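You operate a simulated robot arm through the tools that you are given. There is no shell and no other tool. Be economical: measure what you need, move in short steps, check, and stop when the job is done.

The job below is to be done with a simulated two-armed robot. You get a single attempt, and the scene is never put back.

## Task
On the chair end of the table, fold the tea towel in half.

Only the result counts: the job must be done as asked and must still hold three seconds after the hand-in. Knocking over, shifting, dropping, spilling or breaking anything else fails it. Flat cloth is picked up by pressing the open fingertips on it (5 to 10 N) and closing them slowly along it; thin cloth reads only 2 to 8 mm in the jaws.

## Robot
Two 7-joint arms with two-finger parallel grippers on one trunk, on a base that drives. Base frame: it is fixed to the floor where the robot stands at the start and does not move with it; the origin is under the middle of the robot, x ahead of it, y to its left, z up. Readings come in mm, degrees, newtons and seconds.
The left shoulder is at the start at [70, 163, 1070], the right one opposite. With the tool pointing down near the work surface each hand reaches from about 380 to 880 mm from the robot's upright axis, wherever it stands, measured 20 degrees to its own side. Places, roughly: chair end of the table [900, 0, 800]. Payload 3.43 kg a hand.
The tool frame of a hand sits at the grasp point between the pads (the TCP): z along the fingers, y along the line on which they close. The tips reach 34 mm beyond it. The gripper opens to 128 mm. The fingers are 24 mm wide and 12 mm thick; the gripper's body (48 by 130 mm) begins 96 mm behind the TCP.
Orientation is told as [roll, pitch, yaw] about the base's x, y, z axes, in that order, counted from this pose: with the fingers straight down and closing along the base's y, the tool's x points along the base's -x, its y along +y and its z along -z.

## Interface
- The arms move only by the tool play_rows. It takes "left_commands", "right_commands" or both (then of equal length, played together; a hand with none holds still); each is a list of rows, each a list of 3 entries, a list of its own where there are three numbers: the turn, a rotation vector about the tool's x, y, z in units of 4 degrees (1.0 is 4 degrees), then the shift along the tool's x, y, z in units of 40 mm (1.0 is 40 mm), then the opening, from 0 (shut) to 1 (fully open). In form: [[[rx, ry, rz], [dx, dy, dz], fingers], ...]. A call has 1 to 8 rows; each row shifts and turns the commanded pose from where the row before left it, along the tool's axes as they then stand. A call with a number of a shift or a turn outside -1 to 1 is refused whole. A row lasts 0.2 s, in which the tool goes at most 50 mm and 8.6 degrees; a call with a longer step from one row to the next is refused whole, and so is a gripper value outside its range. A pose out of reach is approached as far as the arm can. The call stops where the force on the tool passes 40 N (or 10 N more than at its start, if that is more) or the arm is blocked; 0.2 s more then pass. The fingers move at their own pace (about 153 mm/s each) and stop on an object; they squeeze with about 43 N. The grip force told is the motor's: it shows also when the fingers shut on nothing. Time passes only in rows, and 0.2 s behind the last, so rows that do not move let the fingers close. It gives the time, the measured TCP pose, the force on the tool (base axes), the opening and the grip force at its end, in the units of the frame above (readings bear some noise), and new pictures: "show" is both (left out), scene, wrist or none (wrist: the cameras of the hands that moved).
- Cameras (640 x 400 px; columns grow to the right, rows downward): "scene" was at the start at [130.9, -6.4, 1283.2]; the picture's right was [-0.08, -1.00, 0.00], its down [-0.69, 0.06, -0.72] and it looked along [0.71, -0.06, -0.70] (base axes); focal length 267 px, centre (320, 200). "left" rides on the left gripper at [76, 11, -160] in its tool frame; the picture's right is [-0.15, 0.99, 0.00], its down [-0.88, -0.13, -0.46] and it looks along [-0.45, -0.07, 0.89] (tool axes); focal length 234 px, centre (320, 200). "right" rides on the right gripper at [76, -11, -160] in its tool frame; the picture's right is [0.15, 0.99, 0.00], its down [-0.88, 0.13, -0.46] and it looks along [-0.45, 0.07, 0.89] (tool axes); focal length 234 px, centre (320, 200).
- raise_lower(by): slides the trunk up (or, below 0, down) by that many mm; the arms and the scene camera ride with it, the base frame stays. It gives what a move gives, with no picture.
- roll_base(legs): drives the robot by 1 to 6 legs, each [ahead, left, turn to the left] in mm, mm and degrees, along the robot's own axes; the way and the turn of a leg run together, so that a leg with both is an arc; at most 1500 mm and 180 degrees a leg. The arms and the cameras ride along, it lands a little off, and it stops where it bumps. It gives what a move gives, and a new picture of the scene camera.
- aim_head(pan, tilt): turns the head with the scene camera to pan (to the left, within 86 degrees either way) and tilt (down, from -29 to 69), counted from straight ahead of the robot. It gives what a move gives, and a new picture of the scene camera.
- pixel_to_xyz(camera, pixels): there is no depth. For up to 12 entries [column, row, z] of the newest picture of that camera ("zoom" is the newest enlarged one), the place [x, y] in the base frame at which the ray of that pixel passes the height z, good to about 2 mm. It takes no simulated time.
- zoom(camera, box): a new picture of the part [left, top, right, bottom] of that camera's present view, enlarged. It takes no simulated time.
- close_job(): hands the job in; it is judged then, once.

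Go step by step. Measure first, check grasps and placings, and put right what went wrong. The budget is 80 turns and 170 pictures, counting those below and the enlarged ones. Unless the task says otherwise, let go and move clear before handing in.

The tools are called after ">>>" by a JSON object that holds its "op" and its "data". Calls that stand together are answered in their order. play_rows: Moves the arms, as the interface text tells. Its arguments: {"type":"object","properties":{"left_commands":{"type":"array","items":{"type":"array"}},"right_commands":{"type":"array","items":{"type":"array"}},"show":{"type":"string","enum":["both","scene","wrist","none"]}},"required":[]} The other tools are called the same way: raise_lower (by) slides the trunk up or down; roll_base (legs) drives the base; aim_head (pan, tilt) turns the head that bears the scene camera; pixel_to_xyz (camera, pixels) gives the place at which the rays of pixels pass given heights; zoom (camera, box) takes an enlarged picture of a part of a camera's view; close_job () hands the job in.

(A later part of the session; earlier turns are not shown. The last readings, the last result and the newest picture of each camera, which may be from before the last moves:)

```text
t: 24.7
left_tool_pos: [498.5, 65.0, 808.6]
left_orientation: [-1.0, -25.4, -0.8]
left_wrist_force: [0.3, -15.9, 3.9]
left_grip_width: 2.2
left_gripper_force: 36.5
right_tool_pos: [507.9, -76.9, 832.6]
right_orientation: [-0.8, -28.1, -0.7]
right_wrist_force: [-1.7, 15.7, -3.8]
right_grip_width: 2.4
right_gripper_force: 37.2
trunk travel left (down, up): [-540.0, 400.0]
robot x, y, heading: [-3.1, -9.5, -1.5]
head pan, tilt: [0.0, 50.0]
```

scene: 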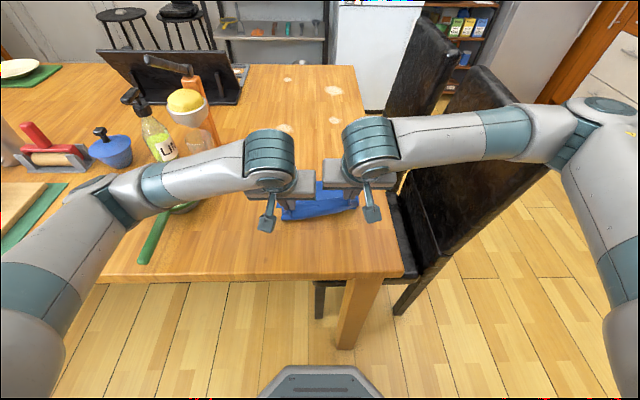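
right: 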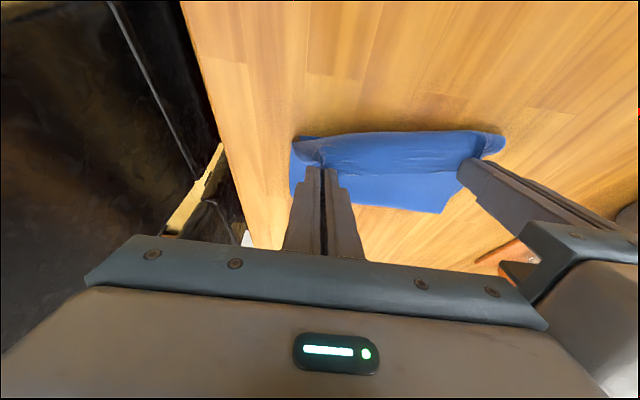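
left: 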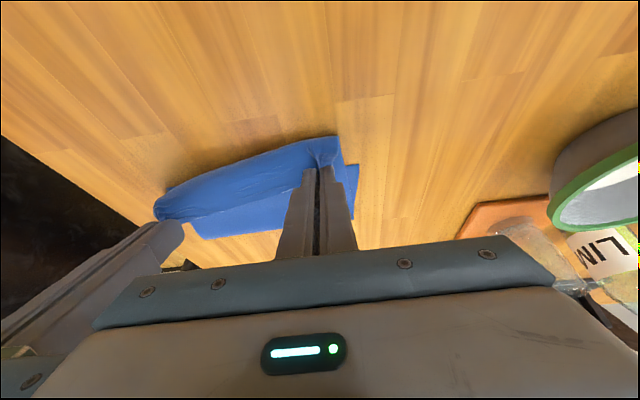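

The robot yawed again and the right hand stalled. Triangulation puts the chair back's top at z≈980, right under the right forearm. I'll retrace the last rows, then gain much more elbow height in steps.

>>> {"op": "play_rows", "data": {"left_commands": [[[0, 0, 0], [-0.305, 0, -0.15], 0], [[0, 0, 0], [-0.305, 0, -0.175], 0], [[0, 1, 0], [-0.29, 0, -0.2], 0], [[0, 1, 0], [-0.28, 0, -0.22], 0], [[0, 1, 0], [-0.26, 0, -0.235], 0]], "right_commands": [[[0, 0, 0], [-0.305, 0, -0.15], 0], [[0, 0, 0], [-0.305, 0, -0.175], 0], [[0, 1, 0], [-0.29, 0, -0.2], 0], [[0, 1, 0], [-0.28, 0, -0.22], 0], [[0, 1, 0], [-0.26, 0, -0.235], 0]], "show": "none"}}

>>> {"op": "raise_lower", "data": {"by": 40}}

>>> {"op": "play_rows", "data": {"left_commands": [[[0, 0, 0], [0.1, 0, 0.49], 0], [[0, 0, 0], [0.1, 0, 0.49], 0]], "right_commands": [[[0, 0, 0], [0.1, 0, 0.49], 0], [[0, 0, 0], [0.1, 0, 0.49], 0]], "show": "none"}}

>>> {"op": "raise_lower", "data": {"by": 40}}

>>> {"op": "play_rows", "data": {"left_commands": [[[0, 0, 0], [0.1, 0, 0.49], 0], [[0, 0, 0], [0.1, 0, 0.49], 0]], "right_commands": [[[0, 0, 0], [0.1, 0, 0.49], 0], [[0, 0, 0], [0.1, 0, 0.49], 0]], "show": "none"}}

>>> {"op": "raise_lower", "data": {"by": 40}}

>>> {"op": "play_rows", "data": {"left_commands": [[[0, 0, 0], [0.1, 0, 0.49], 0], [[0, 0, 0], [0.1, 0, 0.49], 0]], "right_commands": [[[0, 0, 0], [0.1, 0, 0.49], 0], [[0, 0, 0], [0.1, 0, 0.49], 0]], "show": "scene"}}

```text
t: 25.9
left_tool_pos: [555.0, 75.9, 847.7]
left_orientation: [-0.1, -12.0, 0.0]
left_wrist_force: [0.5, -13.7, 0.5]
left_grip_width: 1.9
left_gripper_force: 36.9
right_tool_pos: [555.3, -67.1, 846.9]
right_orientation: [0.0, -11.7, 0.4]
right_wrist_force: [-0.4, 13.4, -0.6]
right_grip_width: 2.3
right_gripper_force: 36.7
trunk travel left (down, up): [-540.0, 400.0]
robot x, y, heading: [-4.2, 3.2, 0.1]
head pan, tilt: [0.0, 50.0]
```

```text
t: 26.8
left_tool_pos: [557.4, 73.0, 888.9]
left_orientation: [-0.1, -11.9, 0.1]
left_wrist_force: [-0.1, -16.5, 0.1]
left_grip_width: 1.7
left_gripper_force: 37.0
right_tool_pos: [559.3, -71.0, 890.2]
right_orientation: [0.0, -11.9, -0.1]
right_wrist_force: [-0.1, 16.2, -1.0]
right_grip_width: 2.1
right_gripper_force: 36.8
trunk travel left (down, up): [-580.0, 360.0]
robot x, y, heading: [-3.0, -1.3, 0.0]
head pan, tilt: [0.0, 50.0]
```

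```text
t: 27.4
left_tool_pos: [557.5, 71.2, 849.2]
left_orientation: [0.0, -12.0, 0.0]
left_wrist_force: [0.4, -12.7, 0.9]
left_grip_width: 1.9
left_gripper_force: 36.3
right_tool_pos: [558.8, -70.0, 851.0]
right_orientation: [-0.1, -12.0, -0.2]
right_wrist_force: [-0.7, 13.8, -0.5]
right_grip_width: 2.0
right_gripper_force: 37.3
trunk travel left (down, up): [-580.0, 360.0]
robot x, y, heading: [-2.1, -1.5, -0.1]
head pan, tilt: [0.0, 50.0]
```

```text
t: 28.2
left_tool_pos: [557.4, 71.4, 889.0]
left_orientation: [0.0, -11.9, 0.0]
left_wrist_force: [-0.1, -12.5, -0.4]
left_grip_width: 1.8
left_gripper_force: 36.8
right_tool_pos: [558.4, -70.3, 892.0]
right_orientation: [-0.1, -11.9, 0.0]
right_wrist_force: [-0.2, 12.1, -1.3]
right_grip_width: 2.3
right_gripper_force: 36.8
trunk travel left (down, up): [-620.0, 320.0]
robot x, y, heading: [-0.7, 4.4, 0.0]
head pan, tilt: [0.0, 50.0]
```

```text
t: 28.8
left_tool_pos: [555.9, 71.9, 850.3]
left_orientation: [0.0, -12.0, -0.1]
left_wrist_force: [0.6, -16.7, 0.7]
left_grip_width: 2.0
left_gripper_force: 37.0
right_tool_pos: [557.9, -71.2, 851.6]
right_orientation: [0.0, -12.0, 0.0]
right_wrist_force: [-0.8, 16.0, -0.9]
right_grip_width: 2.2
right_gripper_force: 36.5
trunk travel left (down, up): [-620.0, 320.0]
robot x, y, heading: [0.5, -3.4, -0.0]
head pan, tilt: [0.0, 50.0]
```

```text
t: 29.6
left_tool_pos: [555.9, 73.1, 888.7]
left_orientation: [0.0, -11.9, -0.1]
left_wrist_force: [-0.4, -19.0, 0.7]
left_grip_width: 1.8
left_gripper_force: 36.7
right_tool_pos: [558.6, -71.8, 889.7]
right_orientation: [0.0, -12.0, -0.1]
right_wrist_force: [-0.1, 18.7, -0.7]
right_grip_width: 2.2
right_gripper_force: 36.8
trunk travel left (down, up): [-660.0, 280.0]
robot x, y, heading: [1.7, 0.0, -0.1]
head pan, tilt: [0.0, 50.0]
```

```text
t: 30.2
left_tool_pos: [557.9, 72.5, 848.7]
left_orientation: [-0.1, -12.0, 0.0]
left_wrist_force: [0.4, -19.8, 0.0]
left_grip_width: 1.8
left_gripper_force: 36.7
right_tool_pos: [559.0, -73.1, 851.8]
right_orientation: [0.1, -12.0, 0.0]
right_wrist_force: [0.5, 19.9, -0.6]
right_grip_width: 2.2
right_gripper_force: 36.6
trunk travel left (down, up): [-660.0, 280.0]
robot x, y, heading: [0.0, -1.4, 0.1]
head pan, tilt: [0.0, 50.0]
```

scene: 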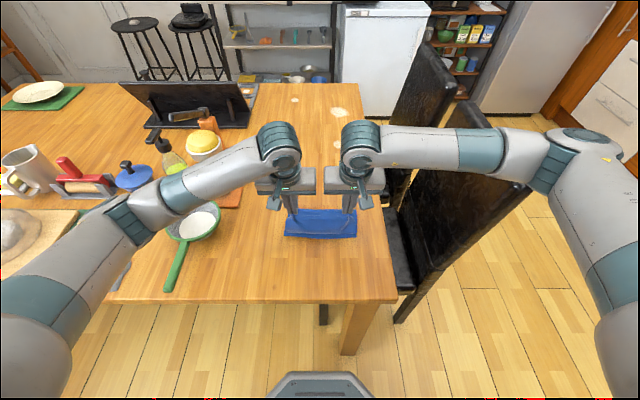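

The trunk is now 110 mm above its start, and the arms pass higher over the chair. I'll lower the hands toward the near edge again, easing them slightly together because the lateral tension is at 20 N.

>>> {"op": "play_rows", "data": {"left_commands": [[[0, 0, 0], [0.26, -0.05, 0.275], 0], [[0, 0, 0], [0.26, -0.03, 0.275], 0], [[0, 0, 0], [0.26, 0, 0.275], 0], [[0, 0, 0], [0.26, 0, 0.275], 0]], "right_commands": [[[0, 0, 0], [0.26, 0.05, 0.275], 0], [[0, 0, 0], [0.26, 0.03, 0.275], 0], [[0, 0, 0], [0.26, 0, 0.275], 0], [[0, 0, 0], [0.26, 0, 0.275], 0]], "show": "both"}}

```text
t: 31.2
left_tool_pos: [525.8, 69.0, 797.4]
left_orientation: [0.1, -12.0, 0.2]
left_wrist_force: [0.6, -6.5, -0.9]
left_grip_width: 2.1
left_gripper_force: 36.2
right_tool_pos: [526.7, -70.5, 800.0]
right_orientation: [-0.1, -11.9, -0.1]
right_wrist_force: [-0.1, 7.5, -1.0]
right_grip_width: 2.1
right_gripper_force: 37.1
trunk travel left (down, up): [-660.0, 280.0]
robot x, y, heading: [-0.7, -1.9, -0.4]
head pan, tilt: [0.0, 50.0]
```

scene: 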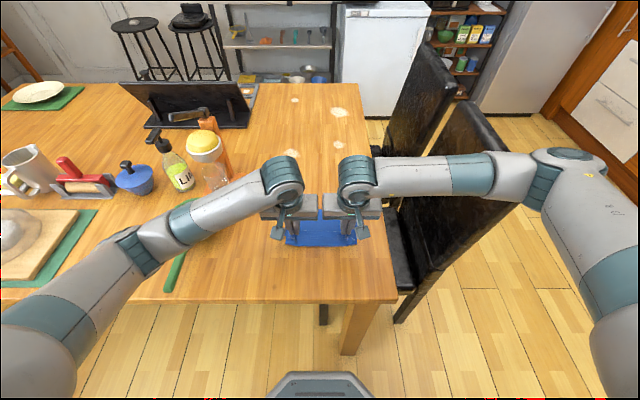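
right: 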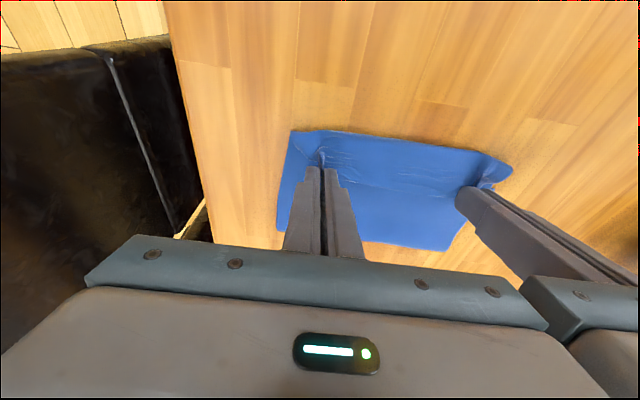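
left: 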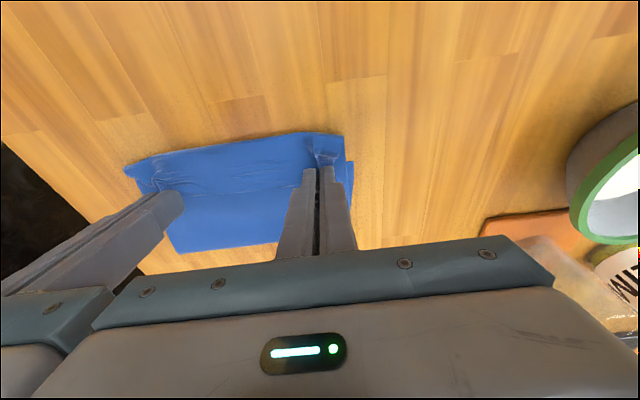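

This time it came down freely, with heading −0.4°. The upper layer bulges past the fingers toward me, so I'll tilt 20° more about the tips to turn the hem the right way.

>>> {"op": "play_rows", "data": {"left_commands": [[[0, -1, 0], [0.07, 0, 0], 0], [[0, -1, 0], [0.07, 0, 0], 0], [[0, -1, 0], [0.07, 0, 0], 0], [[0, -1, 0], [0.07, 0, 0], 0], [[0, -1, 0], [0.07, 0, 0], 0]], "right_commands": [[[0, -1, 0], [0.07, 0, 0], 0], [[0, -1, 0], [0.07, 0, 0], 0], [[0, -1, 0], [0.07, 0, 0], 0], [[0, -1, 0], [0.07, 0, 0], 0], [[0, -1, 0], [0.07, 0, 0], 0]], "show": "wrist"}}

```text
t: 32.4
left_tool_pos: [512.0, 69.6, 793.4]
left_orientation: [0.0, -32.1, 0.0]
left_wrist_force: [-0.4, -4.6, 0.4]
left_grip_width: 1.7
left_gripper_force: 36.7
right_tool_pos: [512.6, -68.8, 794.0]
right_orientation: [0.0, -32.1, 0.0]
right_wrist_force: [0.3, 4.7, 0.2]
right_grip_width: 2.1
right_gripper_force: 36.8
trunk travel left (down, up): [-660.0, 280.0]
robot x, y, heading: [4.2, -0.7, 0.0]
head pan, tilt: [0.0, 50.0]
```

right: 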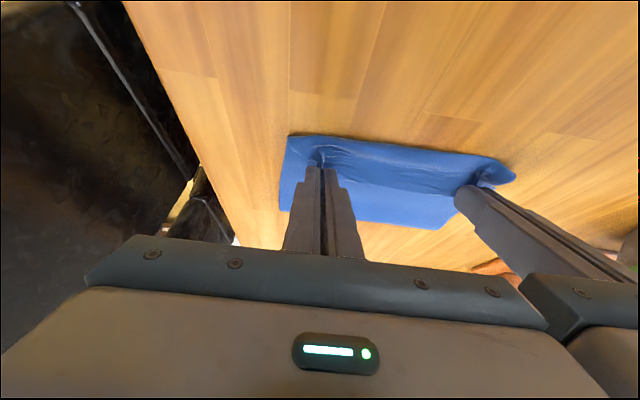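
left: 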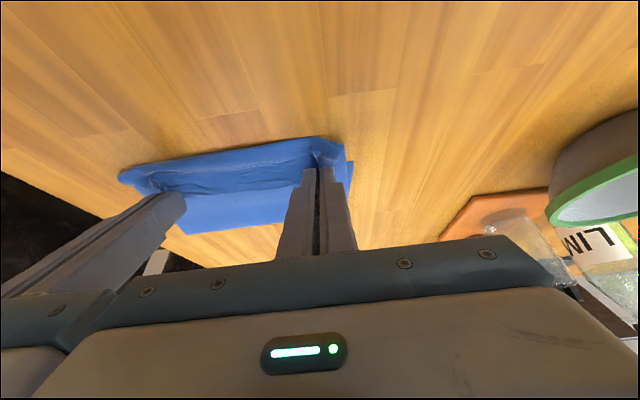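

No interference, with heading 0.0. I'll tilt another 20° the same way, settling the tips slightly.

>>> {"op": "play_rows", "data": {"left_commands": [[[0, -1, 0], [0.08, 0, 0], 0], [[0, -1, 0], [0.08, 0, 0], 0], [[0, -1, 0], [0.08, 0, 0], 0], [[0, -1, 0], [0.08, 0, 0], 0], [[0, -1, 0], [0.08, 0, 0], 0]], "right_commands": [[[0, -1, 0], [0.08, 0, 0], 0], [[0, -1, 0], [0.08, 0, 0], 0], [[0, -1, 0], [0.08, 0, 0], 0], [[0, -1, 0], [0.08, 0, 0], 0], [[0, -1, 0], [0.08, 0, 0], 0]], "show": "both"}}

```text
t: 33.6
left_tool_pos: [499.5, 69.7, 783.1]
left_orientation: [-0.2, -52.2, 0.1]
left_wrist_force: [0.2, -3.1, 5.7]
left_grip_width: 1.8
left_gripper_force: 36.9
right_tool_pos: [501.1, -67.5, 785.6]
right_orientation: [0.0, -52.2, 0.0]
right_wrist_force: [-0.9, 4.8, 0.1]
right_grip_width: 2.1
right_gripper_force: 36.4
trunk travel left (down, up): [-660.0, 280.0]
robot x, y, heading: [2.2, 1.3, 0.0]
head pan, tilt: [0.0, 50.0]
```

scene: 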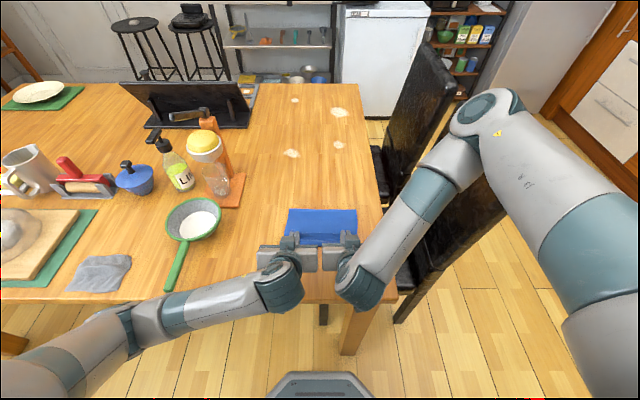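
right: 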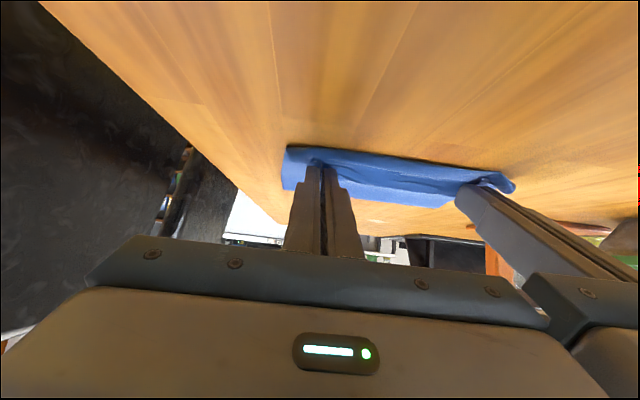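
left: 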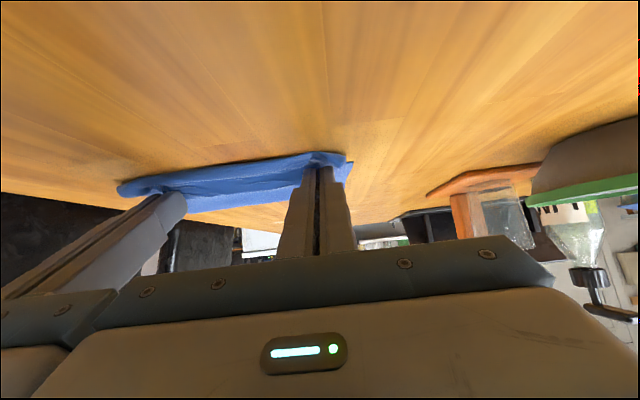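

Still free. I'll zoom in on the cloth from the scene camera before releasing.

>>> {"op": "zoom", "data": {"camera": "scene", "box": [240, 180, 400, 280]}}

>>> {"op": "zoom", "data": {"camera": "left", "box": [100, 120, 380, 295]}}

```text
4.00 times, centred on (320, 230) of scene
```

zoom: 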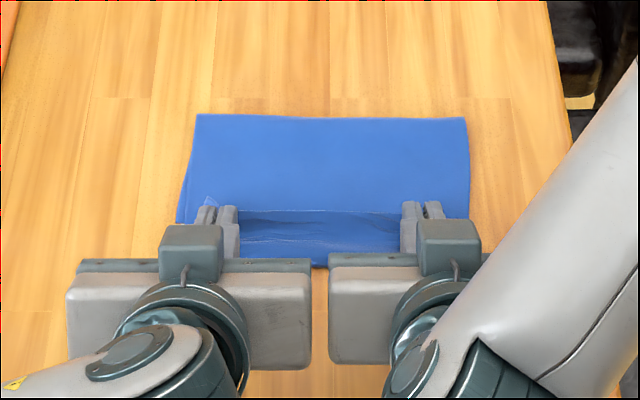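

```text
2.29 times, centred on (240, 208) of left
```

zoom: 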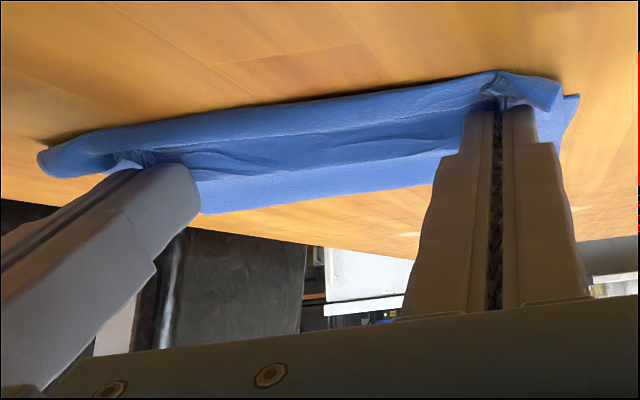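

The hem is curled back in a bulge in front of the fingers. I'll measure where the fold line really lies.

>>> {"op": "zoom", "data": {"camera": "scene", "box": [240, 180, 400, 280]}}

>>> {"op": "pixel_to_xyz", "data": {"camera": "zoom", "pixels": [[196, 114, 754], [466, 118, 754], [330, 210, 765], [320, 265, 752], [178, 222, 752], [470, 217, 752]]}}

```text
4.00 times, centred on (320, 230) of scene
```

zoom: 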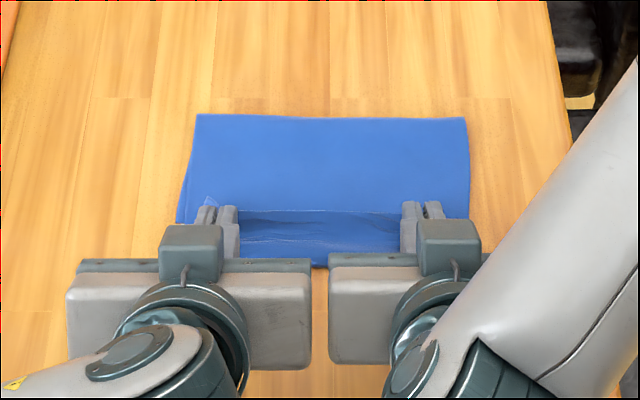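

```text
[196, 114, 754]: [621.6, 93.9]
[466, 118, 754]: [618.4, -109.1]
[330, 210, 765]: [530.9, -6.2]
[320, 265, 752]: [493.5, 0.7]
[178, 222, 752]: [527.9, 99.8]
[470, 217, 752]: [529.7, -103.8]
```

The fold line is at x≈620 instead of 663, because raising the trunk peeled up part of the lower layer. I'll swing the edge back over to lay that part down, then redo the arc with the trunk high.

>>> {"op": "play_rows", "data": {"left_commands": [[[0, 1, 0], [-0.58, 0, -0.22], 0], [[0, 1, 0], [-0.69, 0, -0.16], 0], [[0, 1, 0], [-0.75, 0, -0.1], 0], [[0, 1, 0], [-0.75, 0, 0], 0], [[0, 1, 0], [-0.73, 0, 0.06], 0], [[0, 1, 0], [-0.72, 0, 0.12], 0], [[0, 1, 0], [-0.69, 0, 0.2], 0], [[0, 1, 0], [-0.63, 0, 0.31], 0]], "right_commands": [[[0, 1, 0], [-0.58, 0, -0.22], 0], [[0, 1, 0], [-0.69, 0, -0.16], 0], [[0, 1, 0], [-0.75, 0, -0.1], 0], [[0, 1, 0], [-0.75, 0, 0], 0], [[0, 1, 0], [-0.73, 0, 0.06], 0], [[0, 1, 0], [-0.72, 0, 0.12], 0], [[0, 1, 0], [-0.69, 0, 0.2], 0], [[0, 1, 0], [-0.63, 0, 0.31], 0]], "show": "none"}}

>>> {"op": "play_rows", "data": {"left_commands": [[[0, 1, 0], [-0.58, 0, 0.4], 0], [[0, 1, 0], [-0.55, 0, 0.48], 0], [[0, 0, 0], [-0.4, 0, 0.54], 0], [[0, 0, 0], [-0.28, 0, 0.6], 0], [[0, 0, 0], [0, 0, 0], 0]], "right_commands": [[[0, 1, 0], [-0.58, 0, 0.4], 0], [[0, 1, 0], [-0.55, 0, 0.48], 0], [[0, 0, 0], [-0.4, 0, 0.54], 0], [[0, 0, 0], [-0.28, 0, 0.6], 0], [[0, 0, 0], [0, 0, 0], 0]], "show": "both"}}

```text
t: 35.4
left_tool_pos: [673.6, 70.4, 903.3]
left_orientation: [0.0, -19.8, 0.0]
left_wrist_force: [-0.3, -6.1, 0.4]
left_grip_width: 1.9
left_gripper_force: 36.4
right_tool_pos: [673.2, -69.0, 906.2]
right_orientation: [0.2, -19.7, 0.0]
right_wrist_force: [0.9, 6.2, 0.1]
right_grip_width: 2.4
right_gripper_force: 36.9
trunk travel left (down, up): [-660.0, 280.0]
robot x, y, heading: [1.9, 1.0, -0.1]
head pan, tilt: [0.0, 50.0]
```

```text
t: 36.6
left_tool_pos: [759.3, 68.5, 848.2]
left_orientation: [0.0, -12.0, 0.0]
left_wrist_force: [-0.2, -3.3, -0.1]
left_grip_width: 1.7
left_gripper_force: 36.3
right_tool_pos: [761.5, -68.9, 848.9]
right_orientation: [0.0, -12.0, 0.0]
right_wrist_force: [0.7, 3.4, 0.0]
right_grip_width: 2.0
right_gripper_force: 37.4
trunk travel left (down, up): [-660.0, 280.0]
robot x, y, heading: [-2.1, -3.2, 0.1]
head pan, tilt: [0.0, 50.0]
```

scene: 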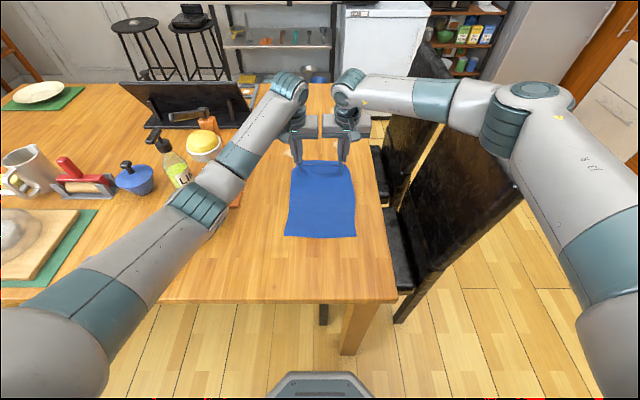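
right: 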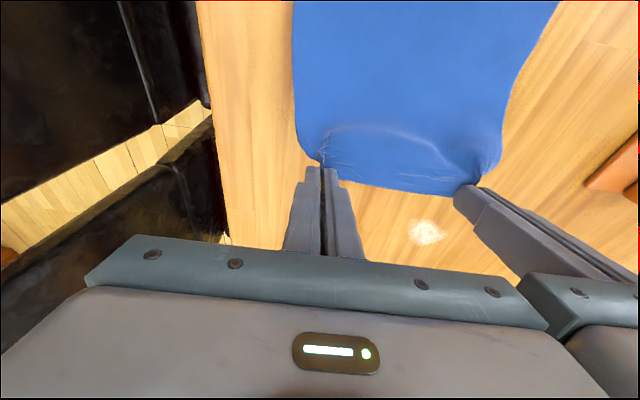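
left: 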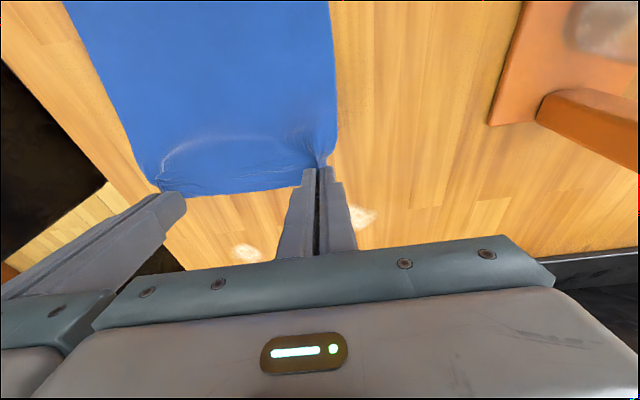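

The towel is laid back out, with only the held edge up. I'll redo the arc at a radius of 127 mm about x=663, ending with the tips near x 537.

>>> {"op": "play_rows", "data": {"left_commands": [[[0, -1, 0], [0.22, 0, -0.61], 0], [[0, -1, 0], [0.42, 0, -0.55], 0], [[0, -1, 0], [0.49, 0, -0.5], 0], [[0, -1, 0], [0.57, 0, -0.44], 0], [[0, -1, 0], [0.61, 0, -0.35], 0], [[0, -1, 0], [0.67, 0, -0.29], 0], [[0, -1, 0], [0.7, 0, -0.18], 0]], "right_commands": [[[0, -1, 0], [0.22, 0, -0.61], 0], [[0, -1, 0], [0.42, 0, -0.55], 0], [[0, -1, 0], [0.49, 0, -0.5], 0], [[0, -1, 0], [0.57, 0, -0.44], 0], [[0, -1, 0], [0.61, 0, -0.35], 0], [[0, -1, 0], [0.67, 0, -0.29], 0], [[0, -1, 0], [0.7, 0, -0.18], 0]], "show": "none"}}

>>> {"op": "play_rows", "data": {"left_commands": [[[0, -1, 0], [0.7, 0, -0.08], 0], [[0, -1, 0], [0.73, 0, -0.02], 0], [[0, -1, 0], [0.72, 0, 0.09], 0], [[0, 0, 0], [0.63, 0, 0.17], 0], [[0, 0, 0], [0.45, 0, 0.19], 0]], "right_commands": [[[0, -1, 0], [0.7, 0, -0.08], 0], [[0, -1, 0], [0.73, 0, -0.02], 0], [[0, -1, 0], [0.72, 0, 0.09], 0], [[0, 0, 0], [0.63, 0, 0.17], 0], [[0, 0, 0], [0.45, 0, 0.19], 0]], "show": "wrist"}}

>>> {"op": "zoom", "data": {"camera": "scene", "box": [240, 180, 400, 280]}}

```text
t: 38.2
left_tool_pos: [587.2, 69.6, 890.8]
left_orientation: [0.0, -40.0, 0.0]
left_wrist_force: [-0.2, -5.5, -0.6]
left_grip_width: 2.0
left_gripper_force: 36.2
right_tool_pos: [588.6, -70.2, 891.9]
right_orientation: [0.1, -40.1, -0.1]
right_wrist_force: [-0.4, 6.6, 0.3]
right_grip_width: 2.1
right_gripper_force: 37.3
trunk travel left (down, up): [-660.0, 280.0]
robot x, y, heading: [1.8, 1.1, -0.3]
head pan, tilt: [0.0, 50.0]
```

```text
t: 39.4
left_tool_pos: [510.6, 69.1, 788.4]
left_orientation: [0.0, -52.0, 0.0]
left_wrist_force: [-0.4, -6.3, -0.2]
left_grip_width: 1.9
left_gripper_force: 36.7
right_tool_pos: [510.0, -70.4, 790.0]
right_orientation: [0.0, -52.2, -0.1]
right_wrist_force: [-0.2, 6.8, 0.1]
right_grip_width: 2.1
right_gripper_force: 36.7
trunk travel left (down, up): [-660.0, 280.0]
robot x, y, heading: [-0.9, 1.7, -0.1]
head pan, tilt: [0.0, 50.0]
```

right: 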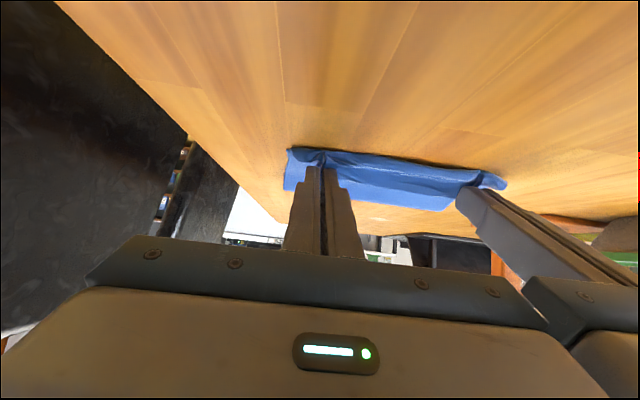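
left: 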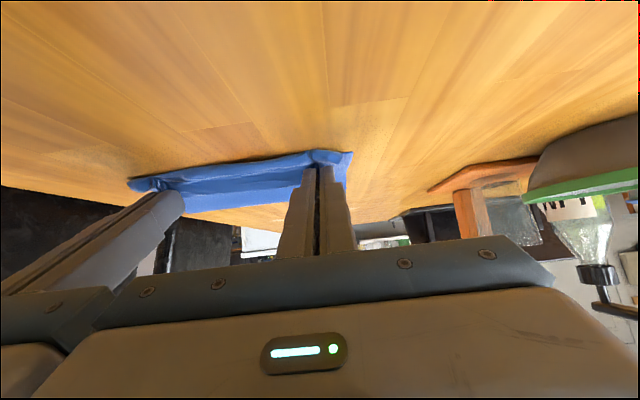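

```text
4.00 times, centred on (320, 230) of scene
```

zoom: 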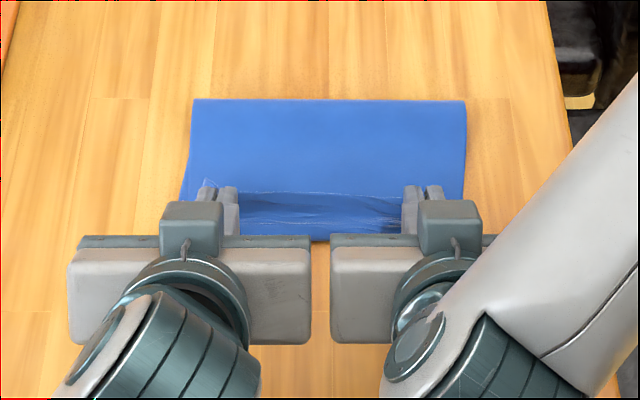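

>>> {"op": "pixel_to_xyz", "data": {"camera": "zoom", "pixels": [[193, 99, 754], [464, 101, 754], [330, 193, 770], [325, 240, 752], [268, 232, 752], [180, 205, 752]]}}

```text
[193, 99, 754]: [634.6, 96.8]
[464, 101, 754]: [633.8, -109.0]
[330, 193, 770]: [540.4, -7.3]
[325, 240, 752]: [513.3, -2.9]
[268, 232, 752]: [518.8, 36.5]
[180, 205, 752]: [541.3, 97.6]
```

The fold is at 634 now, which is better, but there's still some bulge. I'll swing back once more and come over on a lower path, so the fold lands farther out and the final pull rolls it taut to about 663.

>>> {"op": "play_rows", "data": {"left_commands": [[[0, 1, 0], [-0.58, 0, -0.22], 0], [[0, 1, 0], [-0.69, 0, -0.16], 0], [[0, 1, 0], [-0.75, 0, -0.1], 0], [[0, 1, 0], [-0.75, 0, 0], 0], [[0, 1, 0], [-0.73, 0, 0.06], 0], [[0, 1, 0], [-0.72, 0, 0.12], 0], [[0, 1, 0], [-0.69, 0, 0.2], 0], [[0, 1, 0], [-0.63, 0, 0.31], 0]], "right_commands": [[[0, 1, 0], [-0.58, 0, -0.22], 0], [[0, 1, 0], [-0.69, 0, -0.16], 0], [[0, 1, 0], [-0.75, 0, -0.1], 0], [[0, 1, 0], [-0.75, 0, 0], 0], [[0, 1, 0], [-0.73, 0, 0.06], 0], [[0, 1, 0], [-0.72, 0, 0.12], 0], [[0, 1, 0], [-0.69, 0, 0.2], 0], [[0, 1, 0], [-0.63, 0, 0.31], 0]], "show": "none"}}

>>> {"op": "play_rows", "data": {"left_commands": [[[0, 1, 0], [-0.58, 0, 0.4], 0], [[0, 1, 0], [-0.55, 0, 0.48], 0], [[0, 0, 0], [-0.4, 0, 0.54], 0], [[0, 0, 0], [-0.28, 0, 0.6], 0], [[0, 0, 0], [0, 0, 0], 0]], "right_commands": [[[0, 1, 0], [-0.58, 0, 0.4], 0], [[0, 1, 0], [-0.55, 0, 0.48], 0], [[0, 0, 0], [-0.4, 0, 0.54], 0], [[0, 0, 0], [-0.28, 0, 0.6], 0], [[0, 0, 0], [0, 0, 0], 0]], "show": "none"}}

>>> {"op": "play_rows", "data": {"left_commands": [[[0, -1, 0], [0.43, 0, -0.35], 0], [[0, -1, 0], [0.57, 0, -0.3], 0], [[0, -1, 0], [0.63, 0, -0.26], 0], [[0, -1, 0], [0.65, 0, -0.26], 0], [[0, -1, 0], [0.68, 0, -0.21], 0], [[0, -1, 0], [0.7, 0, -0.2], 0]], "right_commands": [[[0, -1, 0], [0.43, 0, -0.35], 0], [[0, -1, 0], [0.57, 0, -0.3], 0], [[0, -1, 0], [0.63, 0, -0.26], 0], [[0, -1, 0], [0.65, 0, -0.26], 0], [[0, -1, 0], [0.68, 0, -0.21], 0], [[0, -1, 0], [0.7, 0, -0.2], 0]], "show": "none"}}

>>> {"op": "play_rows", "data": {"left_commands": [[[0, -1, 0], [0.71, 0, -0.13], 0], [[0, -1, 0], [0.69, 0, -0.1], 0], [[0, -1, 0], [0.66, 0, -0.06], 0], [[0, -1, 0], [0.59, 0, -0.06], 0], [[0, 0, 0], [0.36, 0, -0.13], 0], [[0, 0, 0], [0.13, 0, -0.09], 0]], "right_commands": [[[0, -1, 0], [0.71, 0, -0.13], 0], [[0, -1, 0], [0.69, 0, -0.1], 0], [[0, -1, 0], [0.66, 0, -0.06], 0], [[0, -1, 0], [0.59, 0, -0.06], 0], [[0, 0, 0], [0.36, 0, -0.13], 0], [[0, 0, 0], [0.13, 0, -0.09], 0]], "show": "wrist"}}

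>>> {"op": "zoom", "data": {"camera": "scene", "box": [240, 180, 400, 280]}}

```text
t: 40.6
left_tool_pos: [594.7, 106.2, 877.1]
left_orientation: [5.6, -33.4, -2.6]
left_wrist_force: [-1.4, -28.0, 2.7]
left_grip_width: 1.7
left_gripper_force: 36.2
right_tool_pos: [590.0, -52.4, 894.2]
right_orientation: [1.8, -33.4, 0.6]
right_wrist_force: [2.4, 28.5, -4.2]
right_grip_width: 1.8
right_gripper_force: 36.5
trunk travel left (down, up): [-660.0, 280.0]
robot x, y, heading: [-1.9, -2.2, -0.0]
head pan, tilt: [0.0, 50.0]
stopped in row 5 (right hand): the force on the tool passed its limit (the readings are from after the stop); the commanded pose is now the measured one
```

```text
t: 40.9
left_tool_pos: [603.4, 107.0, 871.4]
left_orientation: [6.3, -31.8, -3.2]
left_wrist_force: [-0.4, -20.9, 2.4]
left_grip_width: 2.0
left_gripper_force: 36.6
right_tool_pos: [596.8, -48.7, 893.1]
right_orientation: [2.5, -32.1, 0.9]
right_wrist_force: [1.7, 20.7, -2.8]
right_grip_width: 1.6
right_gripper_force: 36.5
trunk travel left (down, up): [-660.0, 280.0]
robot x, y, heading: [-0.8, -0.3, 0.0]
head pan, tilt: [0.0, 50.0]
stopped in row 1 (right hand): the force on the tool passed its limit (the readings are from after the stop); the commanded pose is now the measured one
```

```text
t: 41.3
left_tool_pos: [586.5, 112.1, 884.1]
left_orientation: [7.3, -36.8, -4.2]
left_wrist_force: [-3.3, -21.3, 2.4]
left_grip_width: 1.6
left_gripper_force: 36.2
right_tool_pos: [572.3, -43.7, 898.6]
right_orientation: [3.3, -36.0, 0.8]
right_wrist_force: [2.6, 21.6, -3.0]
right_grip_width: 1.7
right_gripper_force: 36.7
trunk travel left (down, up): [-660.0, 280.0]
robot x, y, heading: [1.8, -0.8, 0.2]
head pan, tilt: [0.0, 50.0]
stopped in row 2 (left hand): the force on the tool passed its limit (the readings are from after the stop); the commanded pose is now the measured one
```

```text
t: 41.7
left_tool_pos: [573.3, 117.1, 884.3]
left_orientation: [8.3, -40.5, -5.3]
left_wrist_force: [-4.0, -20.8, 2.1]
left_grip_width: 1.8
left_gripper_force: 37.0
right_tool_pos: [555.9, -38.1, 893.0]
right_orientation: [4.1, -39.1, 0.8]
right_wrist_force: [2.8, 20.4, -0.5]
right_grip_width: 1.8
right_gripper_force: 36.4
trunk travel left (down, up): [-660.0, 280.0]
robot x, y, heading: [-0.8, 2.5, -0.1]
head pan, tilt: [0.0, 50.0]
stopped in row 1 (right hand): the force on the tool passed its limit (the readings are from after the stop); the commanded pose is now the measured one
```

right: 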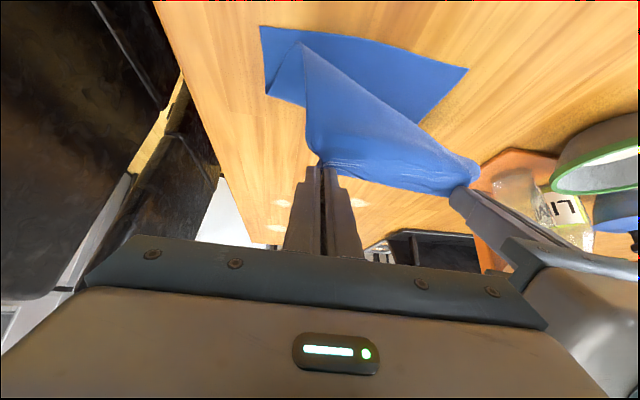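
left: 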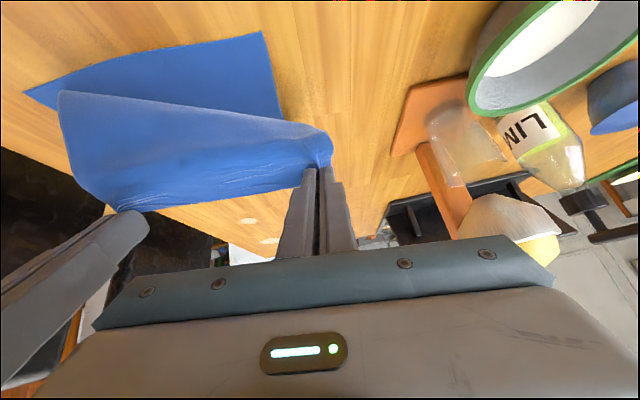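

```text
4.00 times, centred on (320, 230) of scene
```

zoom: 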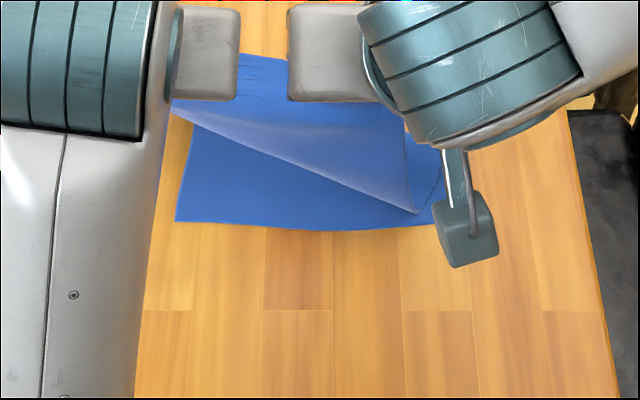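

A hand was stopped by force and both hands drifted about 35 mm to the left, so I must not continue blindly. I'll look at the whole scene.

>>> {"op": "aim_head", "data": {"pan": -15, "tilt": 45}}

```text
t: 42.5
left_tool_pos: [575.2, 118.8, 882.8]
left_orientation: [8.3, -40.4, -5.1]
left_wrist_force: [-5.0, -30.6, 1.9]
left_grip_width: 1.8
left_gripper_force: 36.5
right_tool_pos: [556.2, -41.3, 889.6]
right_orientation: [4.0, -38.9, 0.7]
right_wrist_force: [4.8, 29.7, -1.5]
right_grip_width: 1.9
right_gripper_force: 36.8
trunk travel left (down, up): [-660.0, 280.0]
robot x, y, heading: [-0.8, -0.1, 0.2]
head pan, tilt: [-15.0, 45.0]
```

scene: 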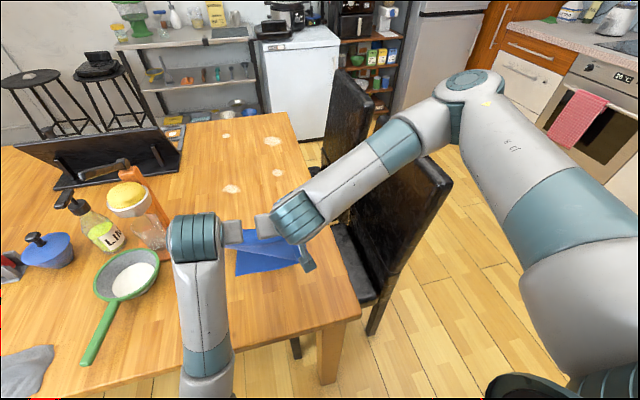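

The chair and items look undisturbed. The hands have been pushed apart, so the cloth is taut between them at 30 N. I'll ease the left hand back toward the right and straighten both orientations.

>>> {"op": "play_rows", "data": {"left_commands": [[[0.4, 0, -0.3], [0, -0.2, 0], 0], [[0.4, 0, -0.3], [0, -0.2, 0], 0], [[0.4, 0, -0.3], [0, -0.15, 0], 0]], "right_commands": [[[0.3, 0, 0], [-0.1, 0, 0], 0], [[0.3, 0, 0], [-0.1, 0, 0], 0], [[0.3, 0, 0], [-0.1, 0, 0], 0]], "show": "scene"}}

```text
t: 43.3
left_tool_pos: [580.7, 119.8, 879.3]
left_orientation: [5.0, -41.3, -2.8]
left_wrist_force: [-4.0, -22.2, 2.8]
left_grip_width: 1.6
left_gripper_force: 36.7
right_tool_pos: [562.5, -35.0, 897.4]
right_orientation: [1.5, -38.8, 0.8]
right_wrist_force: [3.4, 22.2, -2.5]
right_grip_width: 2.1
right_gripper_force: 36.5
trunk travel left (down, up): [-660.0, 280.0]
robot x, y, heading: [3.7, 3.3, -0.1]
head pan, tilt: [-15.0, 45.0]
stopped in row 3 (left hand): the force on the tool passed its limit (the readings are from after the stop); the commanded pose is now the measured one
```

scene: 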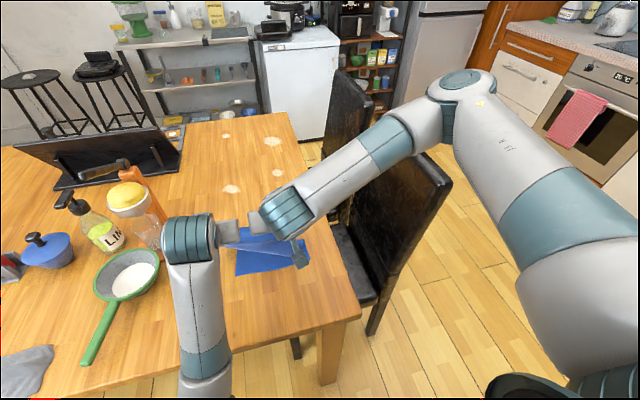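

The left arm resists moving right, and its forearm now runs straight back toward the robot. I'll look down-left at its elbow.

>>> {"op": "aim_head", "data": {"pan": 25, "tilt": 65}}

```text
t: 44.4
left_tool_pos: [580.4, 120.8, 879.4]
left_orientation: [4.9, -41.2, -2.6]
left_wrist_force: [-5.8, -32.7, 3.2]
left_grip_width: 1.8
left_gripper_force: 36.6
right_tool_pos: [563.4, -36.9, 896.2]
right_orientation: [1.3, -38.7, 0.8]
right_wrist_force: [5.3, 31.5, -3.8]
right_grip_width: 1.9
right_gripper_force: 36.6
trunk travel left (down, up): [-660.0, 280.0]
robot x, y, heading: [-1.2, 0.7, -0.2]
head pan, tilt: [25.0, 65.0]
```

scene: 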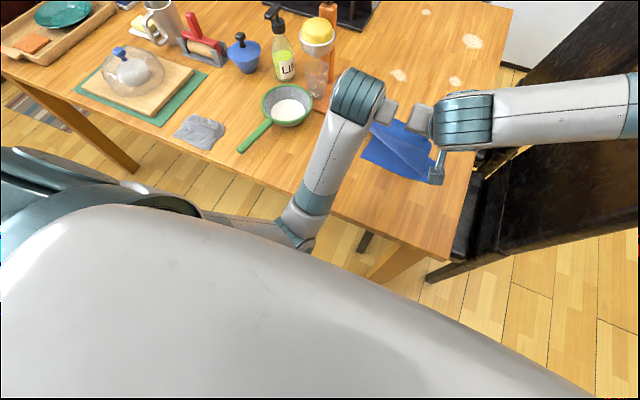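

The left elbow has dropped in front of the table edge, and the forearm leans on that edge. Raising the trunk lifts it straight off.

>>> {"op": "raise_lower", "data": {"by": 60}}

>>> {"op": "zoom", "data": {"camera": "scene", "box": [0, 0, 640, 400]}}

```text
t: 45.4
left_tool_pos: [580.1, 121.5, 938.4]
left_orientation: [4.9, -41.2, -2.7]
left_wrist_force: [-5.2, -33.7, 3.2]
left_grip_width: 1.6
left_gripper_force: 36.9
right_tool_pos: [564.6, -38.1, 955.9]
right_orientation: [1.3, -38.7, 0.7]
right_wrist_force: [6.2, 33.0, -3.3]
right_grip_width: 1.6
right_gripper_force: 35.9
trunk travel left (down, up): [-720.0, 220.0]
robot x, y, heading: [-0.6, 0.9, 0.2]
head pan, tilt: [25.0, 65.0]
```

```text
1.00 times, centred on (320, 200) of scene
```

zoom: 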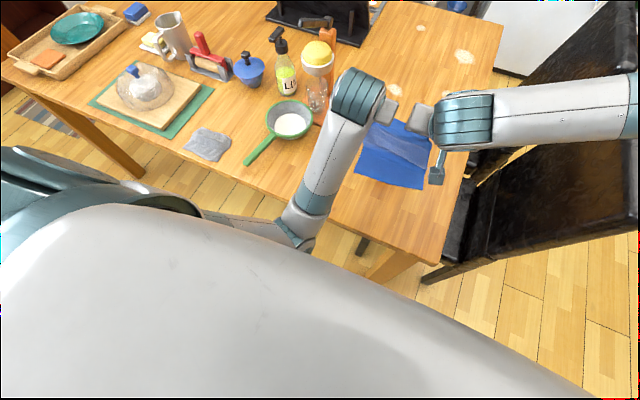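

The hands rose exactly with the trunk, so the left elbow must be tucked against the robot's own chest rather than the table. I'll shift both hands left while untilting, with the right closing the gap to relax the cloth, to bring the elbow off the chest.

>>> {"op": "play_rows", "data": {"left_commands": [[[0.3, 1, -0.2], [-0.2, 0.2, 0], 0], [[0.3, 1, -0.2], [-0.2, 0.2, 0], 0], [[0.3, 1, -0.1], [-0.2, 0.2, 0], 0], [[0.3, 1, -0.1], [-0.2, 0.2, 0], 0]], "right_commands": [[[0.1, 1, 0], [-0.2, 0.4, 0.1], 0], [[0.1, 1, 0], [-0.2, 0.4, 0.1], 0], [[0.1, 1, 0], [-0.2, 0.35, 0.1], 0], [[0, 1, 0], [-0.2, 0.3, 0.1], 0]], "show": "scene"}}

```text
t: 46.0
left_tool_pos: [594.3, 157.4, 942.7]
left_orientation: [5.4, -34.0, -2.5]
left_wrist_force: [-4.7, -27.8, 3.3]
left_grip_width: 1.6
left_gripper_force: 36.2
left hand out of reach, approached as far as the arm can: row 3
right_tool_pos: [577.6, 0.1, 961.9]
right_orientation: [1.7, -31.5, 1.0]
right_wrist_force: [4.0, 28.1, -3.6]
right_grip_width: 1.7
right_gripper_force: 36.8
trunk travel left (down, up): [-720.0, 220.0]
robot x, y, heading: [0.9, 2.2, 0.1]
head pan, tilt: [25.0, 65.0]
stopped in row 3 (right hand): the force on the tool passed its limit (the readings are from after the stop); the commanded pose is now the measured one
```

scene: 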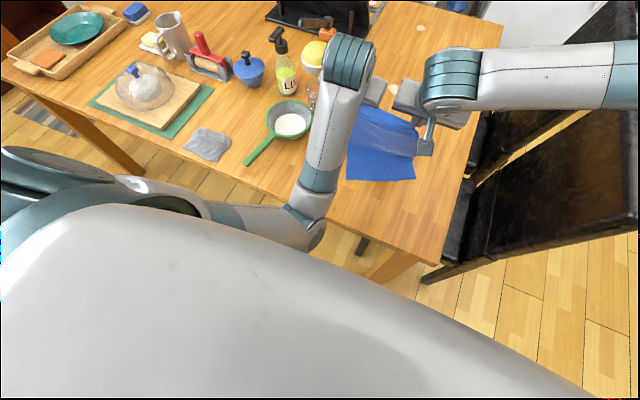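

The left arm is near a joint limit, with its elbow inward. I'll slacken the cloth by moving the right hand alone toward the left, then extend both forward to straighten the left arm.

>>> {"op": "play_rows", "data": {"right_commands": [[[0, 0, 0], [0, 0.25, 0.1], 0], [[0, 0, 0], [0, 0.25, 0.1], 0]], "show": "none"}}

>>> {"op": "play_rows", "data": {"left_commands": [[[0, 0, 0], [-0.5, 0, 0.3], 0], [[0, 0, 0], [-0.5, 0, 0.3], 0], [[0, 0, 0], [-0.5, 0, 0.3], 0]], "right_commands": [[[0, 0, 0], [-0.5, 0, 0.3], 0], [[0, 0, 0], [-0.5, 0, 0.3], 0], [[0, 0, 0], [-0.5, 0, 0.3], 0]], "show": "scene"}}

```text
t: 46.6
left_tool_pos: [592.6, 161.7, 942.5]
left_orientation: [5.8, -33.7, -2.1]
left_wrist_force: [0.3, -3.7, 0.4]
left_grip_width: 1.7
left_gripper_force: 36.2
right_tool_pos: [583.0, 13.2, 955.6]
right_orientation: [1.0, -31.4, 0.8]
right_wrist_force: [0.0, 3.6, 0.3]
right_grip_width: 2.2
right_gripper_force: 36.6
trunk travel left (down, up): [-720.0, 220.0]
robot x, y, heading: [-1.3, -0.8, -0.0]
head pan, tilt: [25.0, 65.0]
```

```text
t: 47.4
left_tool_pos: [664.4, 159.6, 944.4]
left_orientation: [5.5, -33.9, -2.2]
left_wrist_force: [-0.8, -0.8, -0.2]
left_grip_width: 1.7
left_gripper_force: 36.0
right_tool_pos: [652.5, 18.5, 955.1]
right_orientation: [1.2, -31.3, 0.8]
right_wrist_force: [-0.5, 0.1, -1.4]
right_grip_width: 1.9
right_gripper_force: 36.7
trunk travel left (down, up): [-720.0, 220.0]
robot x, y, heading: [1.3, 2.5, -0.1]
head pan, tilt: [25.0, 65.0]
```

scene: 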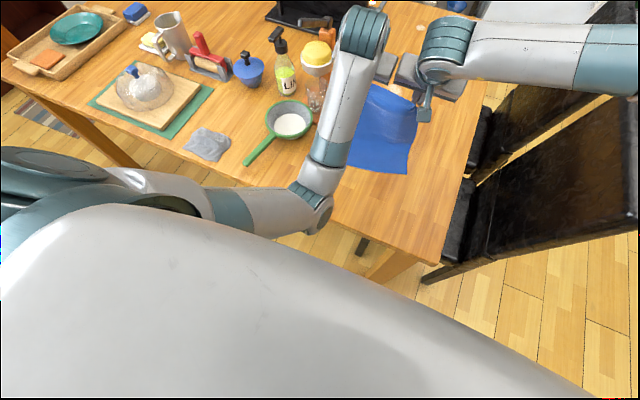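

The arm is free again (forces about 1 N). I'll bring both hands forward, back right to the towel's original line, and untilt.

>>> {"op": "play_rows", "data": {"left_commands": [[[0.15, 0.7, -0.06], [-0.21, -0.275, 0.29], 0], [[0.15, 0.7, -0.06], [-0.21, -0.275, 0.29], 0], [[0.15, 0.7, -0.06], [-0.21, -0.275, 0.29], 0], [[0.15, 0.7, -0.06], [-0.21, -0.275, 0.29], 0], [[0.15, 0.7, -0.06], [-0.21, -0.275, 0.29], 0], [[0.15, 0.7, -0.06], [-0.21, -0.275, 0.29], 0], [[0.15, 0.7, -0.06], [-0.21, -0.275, 0.29], 0], [[0.15, 0.7, -0.06], [-0.21, -0.275, 0.29], 0]], "right_commands": [[[0, 0.65, 0], [-0.25, -0.275, 0.3], 0], [[0, 0.65, 0], [-0.25, -0.275, 0.3], 0], [[0, 0.65, 0], [-0.25, -0.275, 0.3], 0], [[0, 0.65, 0], [-0.25, -0.275, 0.3], 0], [[0, 0.65, 0], [-0.25, -0.275, 0.3], 0], [[0, 0.65, 0], [-0.25, -0.275, 0.3], 0], [[0, 0.65, 0], [-0.25, -0.275, 0.3], 0], [[0, 0.65, 0], [-0.25, -0.275, 0.3], 0]], "show": "scene"}}

```text
t: 49.2
left_tool_pos: [764.7, 75.8, 886.2]
left_orientation: [-0.5, -11.3, 0.9]
left_wrist_force: [0.2, 0.6, -0.5]
left_grip_width: 1.6
left_gripper_force: 36.0
right_tool_pos: [765.4, -67.3, 895.2]
right_orientation: [1.1, -10.5, 1.3]
right_wrist_force: [0.3, -0.1, -0.3]
right_grip_width: 1.8
right_gripper_force: 35.3
trunk travel left (down, up): [-720.0, 220.0]
robot x, y, heading: [1.1, -0.1, 0.1]
head pan, tilt: [25.0, 65.0]
```

scene: 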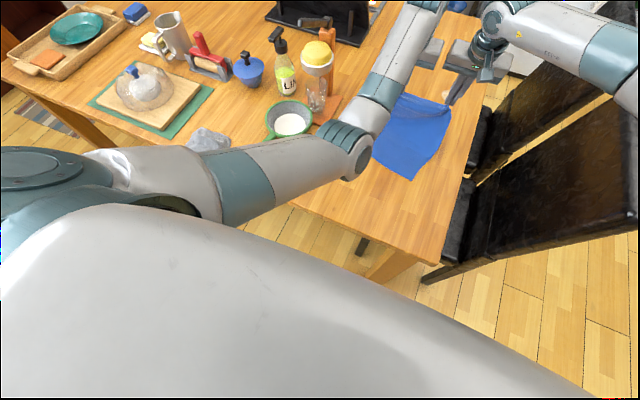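

The hands are back over the far side. I'll lower them and look straight at the towel.

>>> {"op": "play_rows", "data": {"left_commands": [[[0, 0, 0], [-0.03, 0, 0.46], 0], [[0, 0, 0], [-0.03, 0, 0.46], 0], [[0, 0, 0], [-0.03, 0, 0.46], 0]], "right_commands": [[[-0.1, -0.1, 0.1], [-0.03, 0, 0.53], 0], [[-0.1, -0.1, 0.1], [-0.03, 0, 0.53], 0], [[-0.1, 0, 0.1], [-0.03, 0, 0.53], 0]], "show": "wrist"}}

>>> {"op": "aim_head", "data": {"pan": 0, "tilt": 50}}

```text
t: 50.0
left_tool_pos: [777.0, 77.2, 831.3]
left_orientation: [-0.5, -11.5, 0.9]
left_wrist_force: [-0.6, 0.0, -0.7]
left_grip_width: 1.8
left_gripper_force: 36.5
right_tool_pos: [779.7, -63.0, 834.1]
right_orientation: [2.5, -11.3, 0.0]
right_wrist_force: [-0.5, 0.0, -0.6]
right_grip_width: 2.0
right_gripper_force: 36.8
trunk travel left (down, up): [-720.0, 220.0]
robot x, y, heading: [-1.3, -2.5, -0.3]
head pan, tilt: [25.0, 65.0]
```

right: 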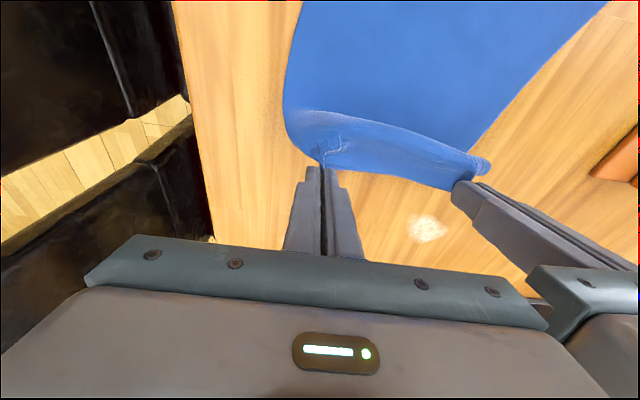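
left: 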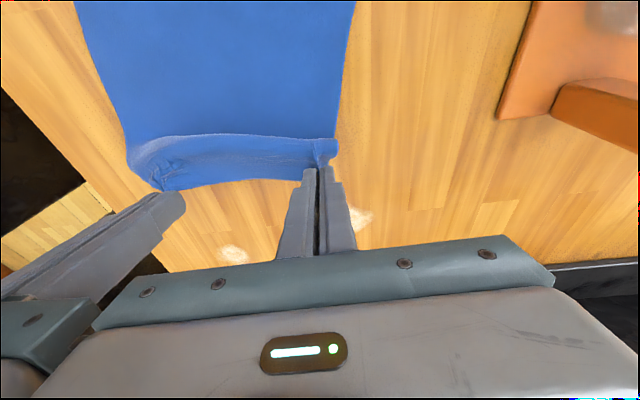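

```text
t: 50.9
left_tool_pos: [777.4, 76.3, 832.2]
left_orientation: [-0.5, -11.5, 0.9]
left_wrist_force: [-0.5, 0.5, -0.7]
left_grip_width: 1.6
left_gripper_force: 36.5
right_tool_pos: [779.4, -62.4, 835.6]
right_orientation: [2.5, -11.5, 0.1]
right_wrist_force: [0.1, 1.2, 0.6]
right_grip_width: 2.0
right_gripper_force: 36.8
trunk travel left (down, up): [-720.0, 220.0]
robot x, y, heading: [0.6, -2.0, -0.3]
head pan, tilt: [0.0, 50.0]
```

scene: 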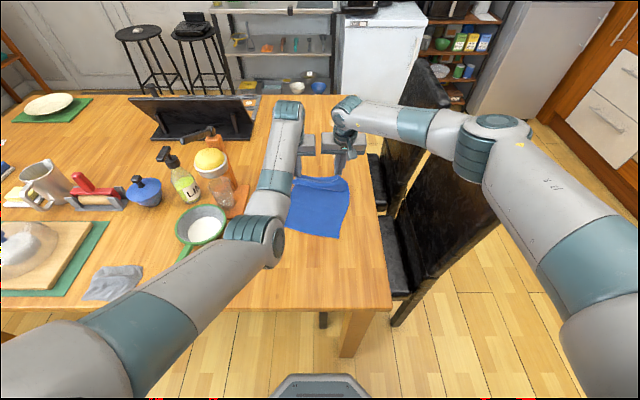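

The towel lies out again, slightly skewed. I'll measure its corners.

>>> {"op": "zoom", "data": {"camera": "scene", "box": [240, 150, 400, 250]}}

```text
4.00 times, centred on (320, 200) of scene
```

zoom: 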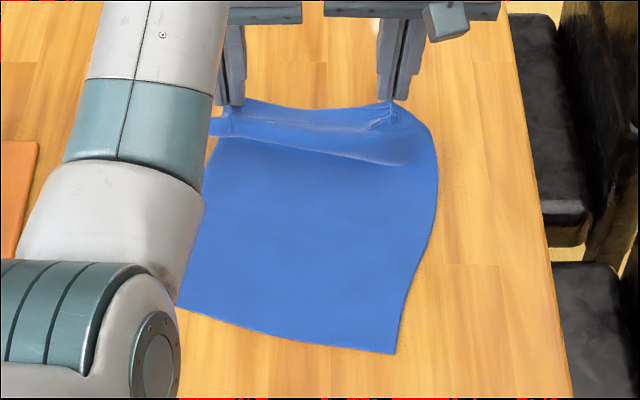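

>>> {"op": "pixel_to_xyz", "data": {"camera": "zoom", "pixels": [[395, 353, 751], [180, 308, 751], [440, 180, 751], [300, 338, 751], [205, 205, 751], [545, 300, 751]]}}

```text
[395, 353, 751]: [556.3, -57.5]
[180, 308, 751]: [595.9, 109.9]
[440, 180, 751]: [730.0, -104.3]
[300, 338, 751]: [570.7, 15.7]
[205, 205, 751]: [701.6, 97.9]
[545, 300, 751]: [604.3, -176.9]
```

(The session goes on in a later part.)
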